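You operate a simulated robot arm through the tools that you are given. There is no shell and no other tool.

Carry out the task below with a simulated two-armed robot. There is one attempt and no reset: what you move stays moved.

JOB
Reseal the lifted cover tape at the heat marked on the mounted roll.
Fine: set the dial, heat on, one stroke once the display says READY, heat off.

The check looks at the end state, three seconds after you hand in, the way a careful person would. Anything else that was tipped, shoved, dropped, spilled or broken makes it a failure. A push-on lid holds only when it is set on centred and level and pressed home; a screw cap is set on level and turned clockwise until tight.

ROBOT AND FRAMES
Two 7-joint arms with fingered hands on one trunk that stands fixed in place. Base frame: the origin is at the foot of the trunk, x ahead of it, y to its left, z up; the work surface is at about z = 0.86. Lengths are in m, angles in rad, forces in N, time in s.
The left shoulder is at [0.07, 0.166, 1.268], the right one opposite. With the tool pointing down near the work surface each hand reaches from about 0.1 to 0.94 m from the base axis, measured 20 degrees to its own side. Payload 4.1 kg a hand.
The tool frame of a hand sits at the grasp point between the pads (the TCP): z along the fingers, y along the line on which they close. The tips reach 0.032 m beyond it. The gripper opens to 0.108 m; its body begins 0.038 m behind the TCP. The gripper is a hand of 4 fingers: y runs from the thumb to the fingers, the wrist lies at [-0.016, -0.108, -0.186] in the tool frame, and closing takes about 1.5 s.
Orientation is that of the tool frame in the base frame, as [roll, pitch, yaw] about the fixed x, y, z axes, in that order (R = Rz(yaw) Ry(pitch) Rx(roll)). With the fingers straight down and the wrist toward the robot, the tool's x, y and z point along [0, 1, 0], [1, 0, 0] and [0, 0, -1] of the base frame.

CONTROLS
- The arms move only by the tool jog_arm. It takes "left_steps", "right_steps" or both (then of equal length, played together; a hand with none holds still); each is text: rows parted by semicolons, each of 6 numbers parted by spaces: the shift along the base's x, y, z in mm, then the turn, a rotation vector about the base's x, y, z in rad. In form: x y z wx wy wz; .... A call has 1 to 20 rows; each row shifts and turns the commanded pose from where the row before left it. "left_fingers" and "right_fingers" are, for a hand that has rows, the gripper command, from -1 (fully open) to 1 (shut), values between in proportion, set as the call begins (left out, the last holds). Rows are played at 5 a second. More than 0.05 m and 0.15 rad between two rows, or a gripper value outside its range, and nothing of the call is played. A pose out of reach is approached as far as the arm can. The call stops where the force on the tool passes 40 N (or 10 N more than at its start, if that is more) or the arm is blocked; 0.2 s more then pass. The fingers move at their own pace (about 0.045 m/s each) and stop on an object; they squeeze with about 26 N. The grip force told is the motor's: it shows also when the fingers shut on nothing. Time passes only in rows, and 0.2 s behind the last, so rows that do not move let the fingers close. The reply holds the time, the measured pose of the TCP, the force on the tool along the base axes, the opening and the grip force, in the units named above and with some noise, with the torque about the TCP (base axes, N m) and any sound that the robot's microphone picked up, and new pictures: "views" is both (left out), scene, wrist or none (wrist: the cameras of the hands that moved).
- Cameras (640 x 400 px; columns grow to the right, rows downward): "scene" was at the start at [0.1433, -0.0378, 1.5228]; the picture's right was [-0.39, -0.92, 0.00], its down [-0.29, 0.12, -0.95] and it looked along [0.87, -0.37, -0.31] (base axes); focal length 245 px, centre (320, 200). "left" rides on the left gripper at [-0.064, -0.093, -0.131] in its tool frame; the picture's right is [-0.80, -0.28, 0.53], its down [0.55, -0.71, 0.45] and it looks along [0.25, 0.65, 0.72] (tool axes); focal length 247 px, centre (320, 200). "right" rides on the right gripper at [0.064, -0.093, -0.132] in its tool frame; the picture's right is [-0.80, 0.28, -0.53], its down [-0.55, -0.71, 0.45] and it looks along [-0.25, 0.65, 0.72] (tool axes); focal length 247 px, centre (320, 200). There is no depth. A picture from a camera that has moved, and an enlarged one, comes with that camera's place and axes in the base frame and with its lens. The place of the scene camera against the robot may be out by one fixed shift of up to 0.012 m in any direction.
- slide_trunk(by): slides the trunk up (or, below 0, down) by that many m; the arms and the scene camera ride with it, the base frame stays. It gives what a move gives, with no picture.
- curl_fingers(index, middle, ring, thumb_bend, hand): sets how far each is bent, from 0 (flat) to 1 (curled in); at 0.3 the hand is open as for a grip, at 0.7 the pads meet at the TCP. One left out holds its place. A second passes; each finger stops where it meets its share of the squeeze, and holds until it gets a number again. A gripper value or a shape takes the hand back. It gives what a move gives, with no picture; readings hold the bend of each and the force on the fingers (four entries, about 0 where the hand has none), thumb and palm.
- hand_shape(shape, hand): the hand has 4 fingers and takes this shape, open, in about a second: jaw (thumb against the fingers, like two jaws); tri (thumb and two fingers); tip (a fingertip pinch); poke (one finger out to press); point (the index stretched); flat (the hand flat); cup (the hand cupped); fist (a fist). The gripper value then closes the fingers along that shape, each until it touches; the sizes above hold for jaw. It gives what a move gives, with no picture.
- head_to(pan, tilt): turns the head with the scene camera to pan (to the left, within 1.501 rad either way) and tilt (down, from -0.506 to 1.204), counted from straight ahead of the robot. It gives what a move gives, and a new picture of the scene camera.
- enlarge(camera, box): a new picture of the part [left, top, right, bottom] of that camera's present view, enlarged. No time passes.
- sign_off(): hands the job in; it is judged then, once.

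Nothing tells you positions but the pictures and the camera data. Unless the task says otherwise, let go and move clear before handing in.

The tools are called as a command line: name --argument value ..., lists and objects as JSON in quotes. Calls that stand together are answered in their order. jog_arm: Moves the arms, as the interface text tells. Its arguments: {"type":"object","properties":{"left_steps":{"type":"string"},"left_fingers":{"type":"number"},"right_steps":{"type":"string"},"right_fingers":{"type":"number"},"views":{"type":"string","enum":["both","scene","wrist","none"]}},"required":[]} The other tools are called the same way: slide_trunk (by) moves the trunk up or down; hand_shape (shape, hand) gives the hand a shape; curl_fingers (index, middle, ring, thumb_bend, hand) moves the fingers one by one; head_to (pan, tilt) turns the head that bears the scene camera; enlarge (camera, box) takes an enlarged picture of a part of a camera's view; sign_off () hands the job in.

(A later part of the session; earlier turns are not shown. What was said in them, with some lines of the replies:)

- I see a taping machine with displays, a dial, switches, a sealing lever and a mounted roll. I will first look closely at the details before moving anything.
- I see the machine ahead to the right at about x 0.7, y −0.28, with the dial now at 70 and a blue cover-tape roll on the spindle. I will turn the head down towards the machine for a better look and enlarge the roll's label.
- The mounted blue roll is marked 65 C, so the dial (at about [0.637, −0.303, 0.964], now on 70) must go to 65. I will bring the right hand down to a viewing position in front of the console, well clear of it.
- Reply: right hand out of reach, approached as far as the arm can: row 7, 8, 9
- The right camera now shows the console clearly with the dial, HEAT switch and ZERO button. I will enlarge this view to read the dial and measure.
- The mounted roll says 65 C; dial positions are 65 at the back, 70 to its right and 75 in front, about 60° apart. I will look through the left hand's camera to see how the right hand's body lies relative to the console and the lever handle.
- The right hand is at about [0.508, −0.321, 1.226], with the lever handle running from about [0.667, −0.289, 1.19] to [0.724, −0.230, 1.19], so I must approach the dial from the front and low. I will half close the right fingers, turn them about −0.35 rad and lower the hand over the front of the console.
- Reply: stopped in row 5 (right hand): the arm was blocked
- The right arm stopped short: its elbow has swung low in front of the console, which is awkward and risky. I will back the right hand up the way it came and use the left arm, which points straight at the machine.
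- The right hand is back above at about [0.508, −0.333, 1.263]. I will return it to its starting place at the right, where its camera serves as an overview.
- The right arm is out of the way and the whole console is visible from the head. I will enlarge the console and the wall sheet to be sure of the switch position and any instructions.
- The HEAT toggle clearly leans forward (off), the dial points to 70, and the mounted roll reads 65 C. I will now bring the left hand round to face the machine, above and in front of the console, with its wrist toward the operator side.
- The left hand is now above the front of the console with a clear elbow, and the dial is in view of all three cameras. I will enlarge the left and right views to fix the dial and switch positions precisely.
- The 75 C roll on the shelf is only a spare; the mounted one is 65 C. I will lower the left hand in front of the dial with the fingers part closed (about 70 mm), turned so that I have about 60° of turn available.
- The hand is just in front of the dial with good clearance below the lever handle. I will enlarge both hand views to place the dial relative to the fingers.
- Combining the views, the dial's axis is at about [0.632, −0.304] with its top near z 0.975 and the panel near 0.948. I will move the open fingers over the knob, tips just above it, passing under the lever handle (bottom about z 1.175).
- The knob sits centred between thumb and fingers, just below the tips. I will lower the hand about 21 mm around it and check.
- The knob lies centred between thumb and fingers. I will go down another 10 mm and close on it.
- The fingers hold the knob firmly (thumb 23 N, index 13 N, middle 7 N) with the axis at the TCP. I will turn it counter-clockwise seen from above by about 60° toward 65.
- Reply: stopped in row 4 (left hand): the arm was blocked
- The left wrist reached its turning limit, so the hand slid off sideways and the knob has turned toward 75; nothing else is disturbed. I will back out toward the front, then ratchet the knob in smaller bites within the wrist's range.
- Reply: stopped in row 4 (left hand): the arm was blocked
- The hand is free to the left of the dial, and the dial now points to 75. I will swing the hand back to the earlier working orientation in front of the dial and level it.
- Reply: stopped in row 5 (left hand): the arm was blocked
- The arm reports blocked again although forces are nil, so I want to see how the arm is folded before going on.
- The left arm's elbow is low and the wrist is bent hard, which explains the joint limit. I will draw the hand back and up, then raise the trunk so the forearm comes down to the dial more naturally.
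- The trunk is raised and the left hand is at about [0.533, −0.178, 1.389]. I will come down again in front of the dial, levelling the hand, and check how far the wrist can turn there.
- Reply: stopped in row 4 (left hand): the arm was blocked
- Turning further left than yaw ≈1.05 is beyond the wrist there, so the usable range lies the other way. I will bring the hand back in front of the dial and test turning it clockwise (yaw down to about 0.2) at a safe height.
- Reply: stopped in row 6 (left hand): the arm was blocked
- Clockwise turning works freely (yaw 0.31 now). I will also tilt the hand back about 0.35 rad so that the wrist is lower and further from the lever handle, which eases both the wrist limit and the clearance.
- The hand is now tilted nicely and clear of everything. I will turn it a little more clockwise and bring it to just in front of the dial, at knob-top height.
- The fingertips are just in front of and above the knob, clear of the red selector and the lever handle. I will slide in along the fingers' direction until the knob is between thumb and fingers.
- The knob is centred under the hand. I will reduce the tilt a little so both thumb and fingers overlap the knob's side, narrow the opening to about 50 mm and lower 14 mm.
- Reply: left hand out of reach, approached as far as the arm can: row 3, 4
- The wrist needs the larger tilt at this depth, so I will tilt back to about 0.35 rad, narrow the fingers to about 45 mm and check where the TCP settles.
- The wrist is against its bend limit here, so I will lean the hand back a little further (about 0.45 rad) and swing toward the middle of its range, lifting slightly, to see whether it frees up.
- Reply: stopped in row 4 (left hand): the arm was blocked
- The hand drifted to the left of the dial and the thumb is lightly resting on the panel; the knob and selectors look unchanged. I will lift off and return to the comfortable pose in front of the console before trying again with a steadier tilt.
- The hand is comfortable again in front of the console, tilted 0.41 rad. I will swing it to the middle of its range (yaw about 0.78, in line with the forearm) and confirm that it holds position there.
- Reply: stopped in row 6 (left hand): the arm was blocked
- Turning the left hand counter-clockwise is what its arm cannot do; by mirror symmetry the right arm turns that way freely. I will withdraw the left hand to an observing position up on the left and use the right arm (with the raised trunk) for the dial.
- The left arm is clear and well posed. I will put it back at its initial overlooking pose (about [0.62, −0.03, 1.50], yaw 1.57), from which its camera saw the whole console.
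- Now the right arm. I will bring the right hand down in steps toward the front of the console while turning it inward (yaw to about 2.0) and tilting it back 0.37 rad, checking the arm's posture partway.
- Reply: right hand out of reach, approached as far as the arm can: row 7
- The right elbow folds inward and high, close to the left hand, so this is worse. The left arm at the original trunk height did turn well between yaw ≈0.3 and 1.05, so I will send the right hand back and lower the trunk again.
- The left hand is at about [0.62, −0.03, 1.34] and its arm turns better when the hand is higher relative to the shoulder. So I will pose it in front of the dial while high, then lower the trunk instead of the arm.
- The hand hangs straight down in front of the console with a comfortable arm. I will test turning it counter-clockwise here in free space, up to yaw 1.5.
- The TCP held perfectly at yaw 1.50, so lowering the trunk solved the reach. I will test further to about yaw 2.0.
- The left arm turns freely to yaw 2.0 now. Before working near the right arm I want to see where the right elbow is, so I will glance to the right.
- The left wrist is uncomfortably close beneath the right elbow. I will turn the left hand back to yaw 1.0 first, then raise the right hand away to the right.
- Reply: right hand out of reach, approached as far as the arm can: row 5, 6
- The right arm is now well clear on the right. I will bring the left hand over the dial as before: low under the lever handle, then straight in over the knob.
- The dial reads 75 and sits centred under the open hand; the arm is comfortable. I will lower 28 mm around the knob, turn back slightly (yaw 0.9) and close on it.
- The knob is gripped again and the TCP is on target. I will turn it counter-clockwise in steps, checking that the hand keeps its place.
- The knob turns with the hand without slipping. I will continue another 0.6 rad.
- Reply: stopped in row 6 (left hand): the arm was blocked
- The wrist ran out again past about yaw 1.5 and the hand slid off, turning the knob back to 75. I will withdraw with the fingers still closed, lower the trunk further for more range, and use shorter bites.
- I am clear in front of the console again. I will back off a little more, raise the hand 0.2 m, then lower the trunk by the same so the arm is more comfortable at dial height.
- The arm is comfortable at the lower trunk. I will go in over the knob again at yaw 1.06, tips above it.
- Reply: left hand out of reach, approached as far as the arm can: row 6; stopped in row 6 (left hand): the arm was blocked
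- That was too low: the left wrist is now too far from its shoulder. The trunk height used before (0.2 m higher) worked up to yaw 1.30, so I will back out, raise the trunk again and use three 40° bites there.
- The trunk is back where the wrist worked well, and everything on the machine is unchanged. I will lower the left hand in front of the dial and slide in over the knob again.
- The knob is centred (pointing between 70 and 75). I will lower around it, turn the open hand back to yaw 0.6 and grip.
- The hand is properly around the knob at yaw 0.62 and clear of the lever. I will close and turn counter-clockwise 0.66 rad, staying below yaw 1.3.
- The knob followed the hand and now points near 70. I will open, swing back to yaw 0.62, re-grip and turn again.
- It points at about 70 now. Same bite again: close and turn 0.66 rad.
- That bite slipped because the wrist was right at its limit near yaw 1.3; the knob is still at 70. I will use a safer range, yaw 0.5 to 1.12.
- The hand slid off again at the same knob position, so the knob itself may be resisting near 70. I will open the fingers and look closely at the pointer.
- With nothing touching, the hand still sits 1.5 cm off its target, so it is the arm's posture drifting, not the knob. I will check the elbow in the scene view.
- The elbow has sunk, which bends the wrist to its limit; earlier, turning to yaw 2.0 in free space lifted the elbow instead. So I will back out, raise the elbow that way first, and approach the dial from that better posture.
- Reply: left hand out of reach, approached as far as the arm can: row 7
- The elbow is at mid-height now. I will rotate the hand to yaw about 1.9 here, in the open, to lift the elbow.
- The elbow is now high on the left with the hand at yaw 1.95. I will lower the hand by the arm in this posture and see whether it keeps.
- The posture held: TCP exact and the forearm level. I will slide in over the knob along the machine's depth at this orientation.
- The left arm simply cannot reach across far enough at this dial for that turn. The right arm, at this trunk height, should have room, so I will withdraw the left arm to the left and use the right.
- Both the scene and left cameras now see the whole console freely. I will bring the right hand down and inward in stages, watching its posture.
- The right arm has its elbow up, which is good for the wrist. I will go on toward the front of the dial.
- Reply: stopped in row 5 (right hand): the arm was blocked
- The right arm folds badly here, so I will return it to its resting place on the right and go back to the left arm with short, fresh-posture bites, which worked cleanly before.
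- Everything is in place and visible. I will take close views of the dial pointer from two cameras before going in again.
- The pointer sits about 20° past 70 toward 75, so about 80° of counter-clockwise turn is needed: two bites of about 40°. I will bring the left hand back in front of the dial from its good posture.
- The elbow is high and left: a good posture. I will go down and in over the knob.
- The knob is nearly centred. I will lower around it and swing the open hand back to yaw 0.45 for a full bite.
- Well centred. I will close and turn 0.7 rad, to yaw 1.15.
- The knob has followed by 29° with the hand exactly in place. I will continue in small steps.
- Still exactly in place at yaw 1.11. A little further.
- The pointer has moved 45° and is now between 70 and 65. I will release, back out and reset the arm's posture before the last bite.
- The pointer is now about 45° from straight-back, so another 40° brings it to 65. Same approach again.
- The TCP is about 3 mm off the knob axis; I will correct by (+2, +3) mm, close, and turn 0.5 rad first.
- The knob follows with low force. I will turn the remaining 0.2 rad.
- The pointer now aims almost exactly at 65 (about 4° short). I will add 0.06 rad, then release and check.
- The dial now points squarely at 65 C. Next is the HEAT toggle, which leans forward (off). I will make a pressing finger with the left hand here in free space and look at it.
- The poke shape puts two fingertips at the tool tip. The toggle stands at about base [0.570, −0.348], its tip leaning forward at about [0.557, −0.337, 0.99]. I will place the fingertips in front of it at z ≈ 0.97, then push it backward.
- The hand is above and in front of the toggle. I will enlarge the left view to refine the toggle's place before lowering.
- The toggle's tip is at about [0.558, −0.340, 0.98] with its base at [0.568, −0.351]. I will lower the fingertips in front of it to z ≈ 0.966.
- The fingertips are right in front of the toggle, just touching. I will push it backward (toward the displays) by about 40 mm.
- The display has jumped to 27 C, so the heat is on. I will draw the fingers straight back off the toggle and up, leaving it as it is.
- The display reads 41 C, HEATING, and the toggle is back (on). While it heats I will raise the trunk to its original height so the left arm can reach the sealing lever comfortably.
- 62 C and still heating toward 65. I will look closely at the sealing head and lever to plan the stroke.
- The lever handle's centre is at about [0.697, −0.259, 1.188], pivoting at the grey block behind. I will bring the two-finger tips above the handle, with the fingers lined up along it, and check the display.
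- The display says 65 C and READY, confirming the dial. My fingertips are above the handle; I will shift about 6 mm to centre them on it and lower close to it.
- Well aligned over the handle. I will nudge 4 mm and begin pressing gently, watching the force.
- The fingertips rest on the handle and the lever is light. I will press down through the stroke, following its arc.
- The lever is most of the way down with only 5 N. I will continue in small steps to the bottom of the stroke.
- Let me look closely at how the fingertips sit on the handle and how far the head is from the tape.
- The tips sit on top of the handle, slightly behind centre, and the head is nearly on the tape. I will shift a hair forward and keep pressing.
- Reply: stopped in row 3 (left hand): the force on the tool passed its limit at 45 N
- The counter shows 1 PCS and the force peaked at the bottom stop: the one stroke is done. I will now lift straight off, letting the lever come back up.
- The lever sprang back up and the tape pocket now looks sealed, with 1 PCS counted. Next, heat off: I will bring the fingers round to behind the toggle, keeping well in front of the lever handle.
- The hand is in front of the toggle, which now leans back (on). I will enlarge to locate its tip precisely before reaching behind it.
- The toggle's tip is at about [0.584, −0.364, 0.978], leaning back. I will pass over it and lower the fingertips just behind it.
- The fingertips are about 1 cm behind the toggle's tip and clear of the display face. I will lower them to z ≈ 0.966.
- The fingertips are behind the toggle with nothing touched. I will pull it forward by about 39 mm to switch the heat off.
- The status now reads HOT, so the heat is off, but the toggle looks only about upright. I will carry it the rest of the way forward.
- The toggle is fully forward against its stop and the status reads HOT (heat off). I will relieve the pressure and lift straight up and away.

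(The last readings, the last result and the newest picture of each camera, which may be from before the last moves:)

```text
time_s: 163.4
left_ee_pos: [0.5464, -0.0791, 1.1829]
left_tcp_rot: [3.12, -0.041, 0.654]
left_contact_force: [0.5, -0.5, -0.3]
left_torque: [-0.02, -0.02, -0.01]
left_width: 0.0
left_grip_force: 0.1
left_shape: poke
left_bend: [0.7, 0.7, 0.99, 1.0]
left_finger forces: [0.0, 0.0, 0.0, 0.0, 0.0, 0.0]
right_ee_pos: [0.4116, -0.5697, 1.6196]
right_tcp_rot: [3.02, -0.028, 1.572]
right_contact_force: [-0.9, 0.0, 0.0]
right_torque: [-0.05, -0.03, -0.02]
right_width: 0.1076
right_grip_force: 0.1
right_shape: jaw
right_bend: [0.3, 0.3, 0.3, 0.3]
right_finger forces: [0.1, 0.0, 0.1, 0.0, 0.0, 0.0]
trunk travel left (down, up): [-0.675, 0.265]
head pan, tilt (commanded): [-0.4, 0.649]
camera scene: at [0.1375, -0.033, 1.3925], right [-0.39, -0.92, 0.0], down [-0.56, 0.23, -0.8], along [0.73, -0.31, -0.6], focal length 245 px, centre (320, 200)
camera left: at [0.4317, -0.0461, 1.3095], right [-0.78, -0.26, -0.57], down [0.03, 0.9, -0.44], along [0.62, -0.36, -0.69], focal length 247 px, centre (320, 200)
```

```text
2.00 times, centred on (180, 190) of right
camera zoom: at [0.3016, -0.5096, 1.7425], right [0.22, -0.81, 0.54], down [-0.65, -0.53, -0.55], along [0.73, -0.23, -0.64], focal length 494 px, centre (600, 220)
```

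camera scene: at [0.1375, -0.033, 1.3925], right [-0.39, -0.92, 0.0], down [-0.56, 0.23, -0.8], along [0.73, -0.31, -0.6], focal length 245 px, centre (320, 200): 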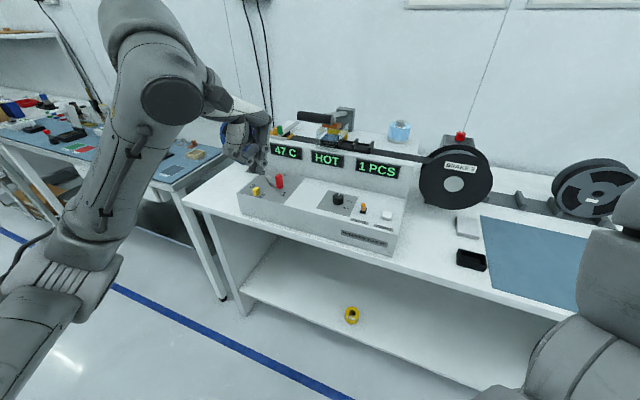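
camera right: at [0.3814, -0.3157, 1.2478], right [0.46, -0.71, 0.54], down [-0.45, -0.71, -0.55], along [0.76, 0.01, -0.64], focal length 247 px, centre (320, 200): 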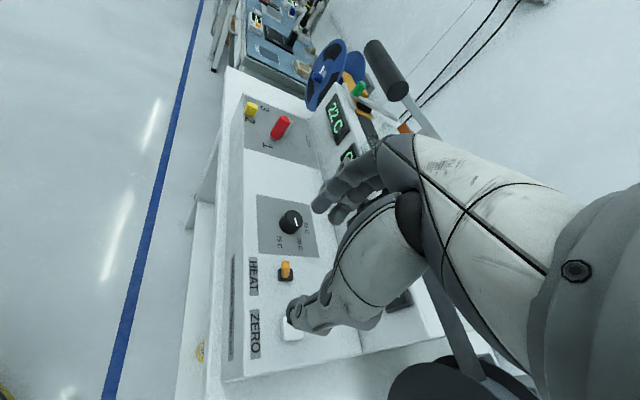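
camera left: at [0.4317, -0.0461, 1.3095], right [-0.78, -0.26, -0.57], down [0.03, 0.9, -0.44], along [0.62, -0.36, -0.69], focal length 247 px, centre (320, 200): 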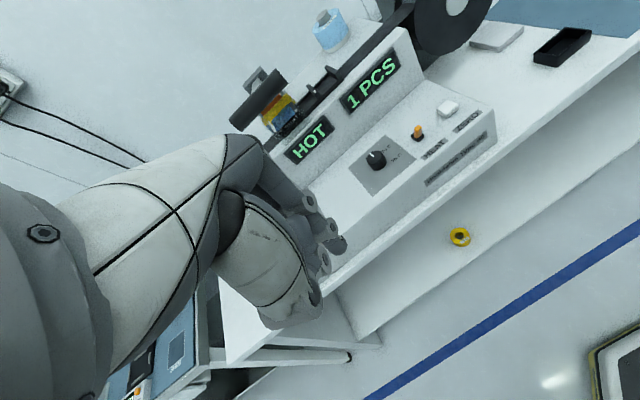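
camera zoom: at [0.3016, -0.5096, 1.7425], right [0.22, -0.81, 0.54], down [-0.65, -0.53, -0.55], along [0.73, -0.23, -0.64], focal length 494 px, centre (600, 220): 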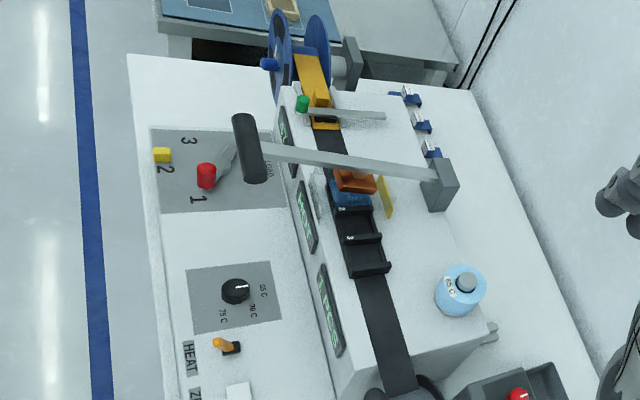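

The heat is off (47 C and falling, toggle forward), 1 PCS counted, lever back up, dial at 65. I will check the sealed pocket and the dial close up.

enlarge --camera "scene" --box '[300, 100, 380, 160]'

enlarge --camera "right" --box '[150, 140, 250, 230]'

enlarge --camera "left" --box '[220, 50, 480, 220]'

```text
6.67 times, centred on (340, 130) of scene
camera zoom: at [0.1375, -0.033, 1.3925], right [-0.39, -0.92, 0.0], down [-0.56, 0.23, -0.8], along [0.73, -0.31, -0.6], focal length 1634 px, centre (187, 667)
```

zoom: 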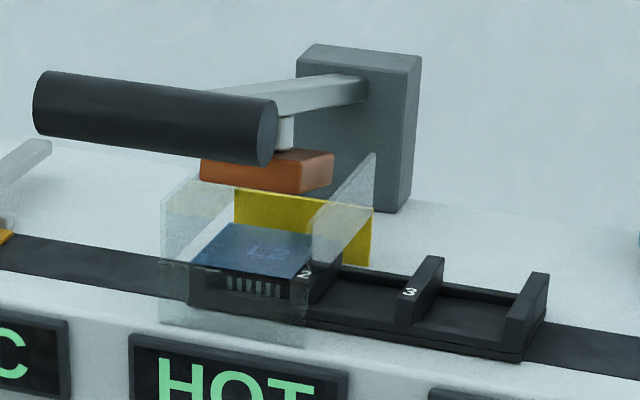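

```text
4.44 times, centred on (200, 185) of right
camera zoom: at [0.3016, -0.5096, 1.7425], right [0.22, -0.81, 0.54], down [-0.65, -0.53, -0.55], along [0.73, -0.23, -0.64], focal length 1098 px, centre (853, 267)
```

zoom: 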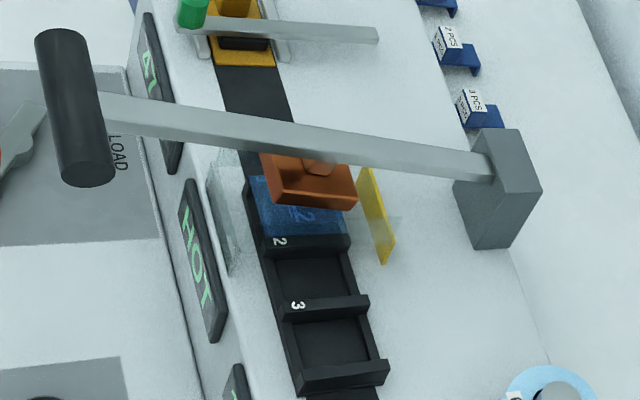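

```text
2.35 times, centred on (350, 135) of left
camera zoom: at [0.4317, -0.0461, 1.3095], right [-0.78, -0.26, -0.57], down [0.03, 0.9, -0.44], along [0.62, -0.36, -0.69], focal length 581 px, centre (249, 353)
```

zoom: 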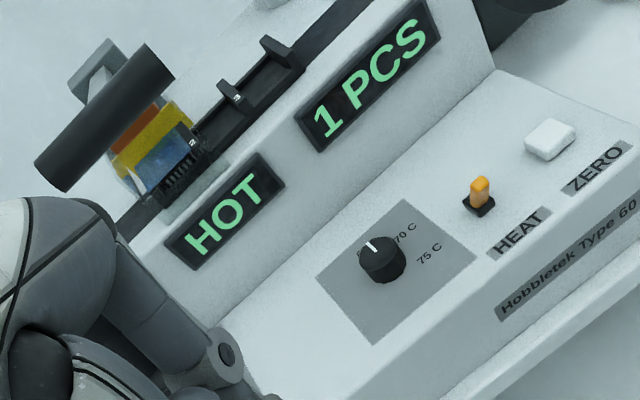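

The cover tape over pocket 2 now lies flat and sealed, the dial points at 65, and nothing else has moved. I will draw the left hand well clear before handing in.

jog_arm --left_steps "-10 20 35 0 0 0.03;-10 20 35 0 0 0.03;-10 20 35 0 0 0.03;-5 20 35 0 0 0.03;0 10 30 0 0 0.03" --views "scene"

enlarge --camera "scene" --box '[200, 90, 520, 330]'

```text
time_s: 164.6
left_ee_pos: [0.5108, 0.0094, 1.3545]
left_tcp_rot: [3.12, -0.04, 0.805]
left_contact_force: [-0.4, 1.4, 0.0]
left_torque: [0.01, 0.0, 0.0]
left_width: 0.0001
left_grip_force: 0.1
left_shape: poke
left_bend: [0.7, 0.7, 0.99, 1.0]
left_finger forces: [0.0, 0.0, 0.0, 0.0, 0.0, 0.0]
right_ee_pos: [0.41, -0.5711, 1.6202]
right_tcp_rot: [3.02, -0.031, 1.57]
right_contact_force: [-1.3, 0.5, 0.1]
right_torque: [-0.01, 0.02, 0.01]
right_width: 0.1076
right_grip_force: 0.0
right_shape: jaw
right_bend: [0.3, 0.3, 0.3, 0.3]
right_finger forces: [0.0, 0.0, 0.1, 0.0, 0.0, 0.0]
trunk travel left (down, up): [-0.675, 0.265]
head pan, tilt (commanded): [-0.4, 0.649]
camera scene: at [0.1367, -0.0346, 1.3925], right [-0.39, -0.92, 0.0], down [-0.56, 0.24, -0.8], along [0.73, -0.31, -0.6], focal length 245 px, centre (320, 200)
```

scene: 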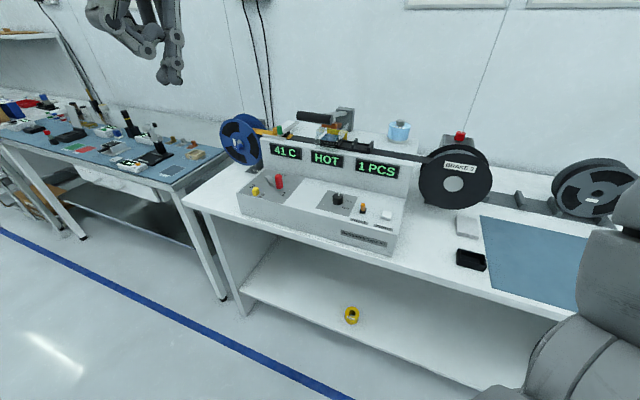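

```text
1.67 times, centred on (360, 210) of scene
camera zoom: at [0.1367, -0.0346, 1.3925], right [-0.39, -0.92, 0.0], down [-0.56, 0.24, -0.8], along [0.73, -0.31, -0.6], focal length 409 px, centre (253, 183)
```

zoom: 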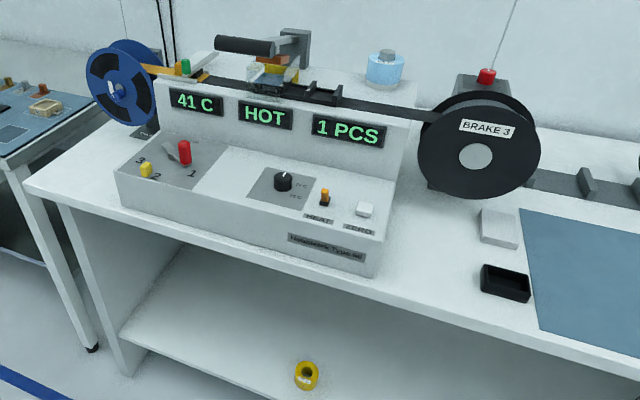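

The tape is sealed with one stroke at 65 C (1 PCS), the dial points at 65, the heat is off and cooling (41 C), the lever is up, and both hands are clear with nothing else disturbed. I am handing in.

sign_off

```text
The job is handed in.
```

The lifted cover tape is resealed with one stroke at 65 C, the heat marked on the mounted roll, and the job is handed in.

- **Dial:** it was on 70 and now points at 65. While I was getting a workable grip it slipped round to 75 several times before I brought it back, all with the heat still off.
- **Stroke:** I pressed the lever once, after the display read 65 C and READY. The counter went from 0 to 1 PCS, and the tape over pocket 2 now lies flat and blue.
- **Heat:** the switch is off; the display read HOT and was down to 41 C at the last look.
- **Surroundings:** the lever sprang back up, both hands are clear, and I saw nothing else moved. The left thumb briefly rested on the console panel during one failed grip, with about 11 N of force and no visible effect.
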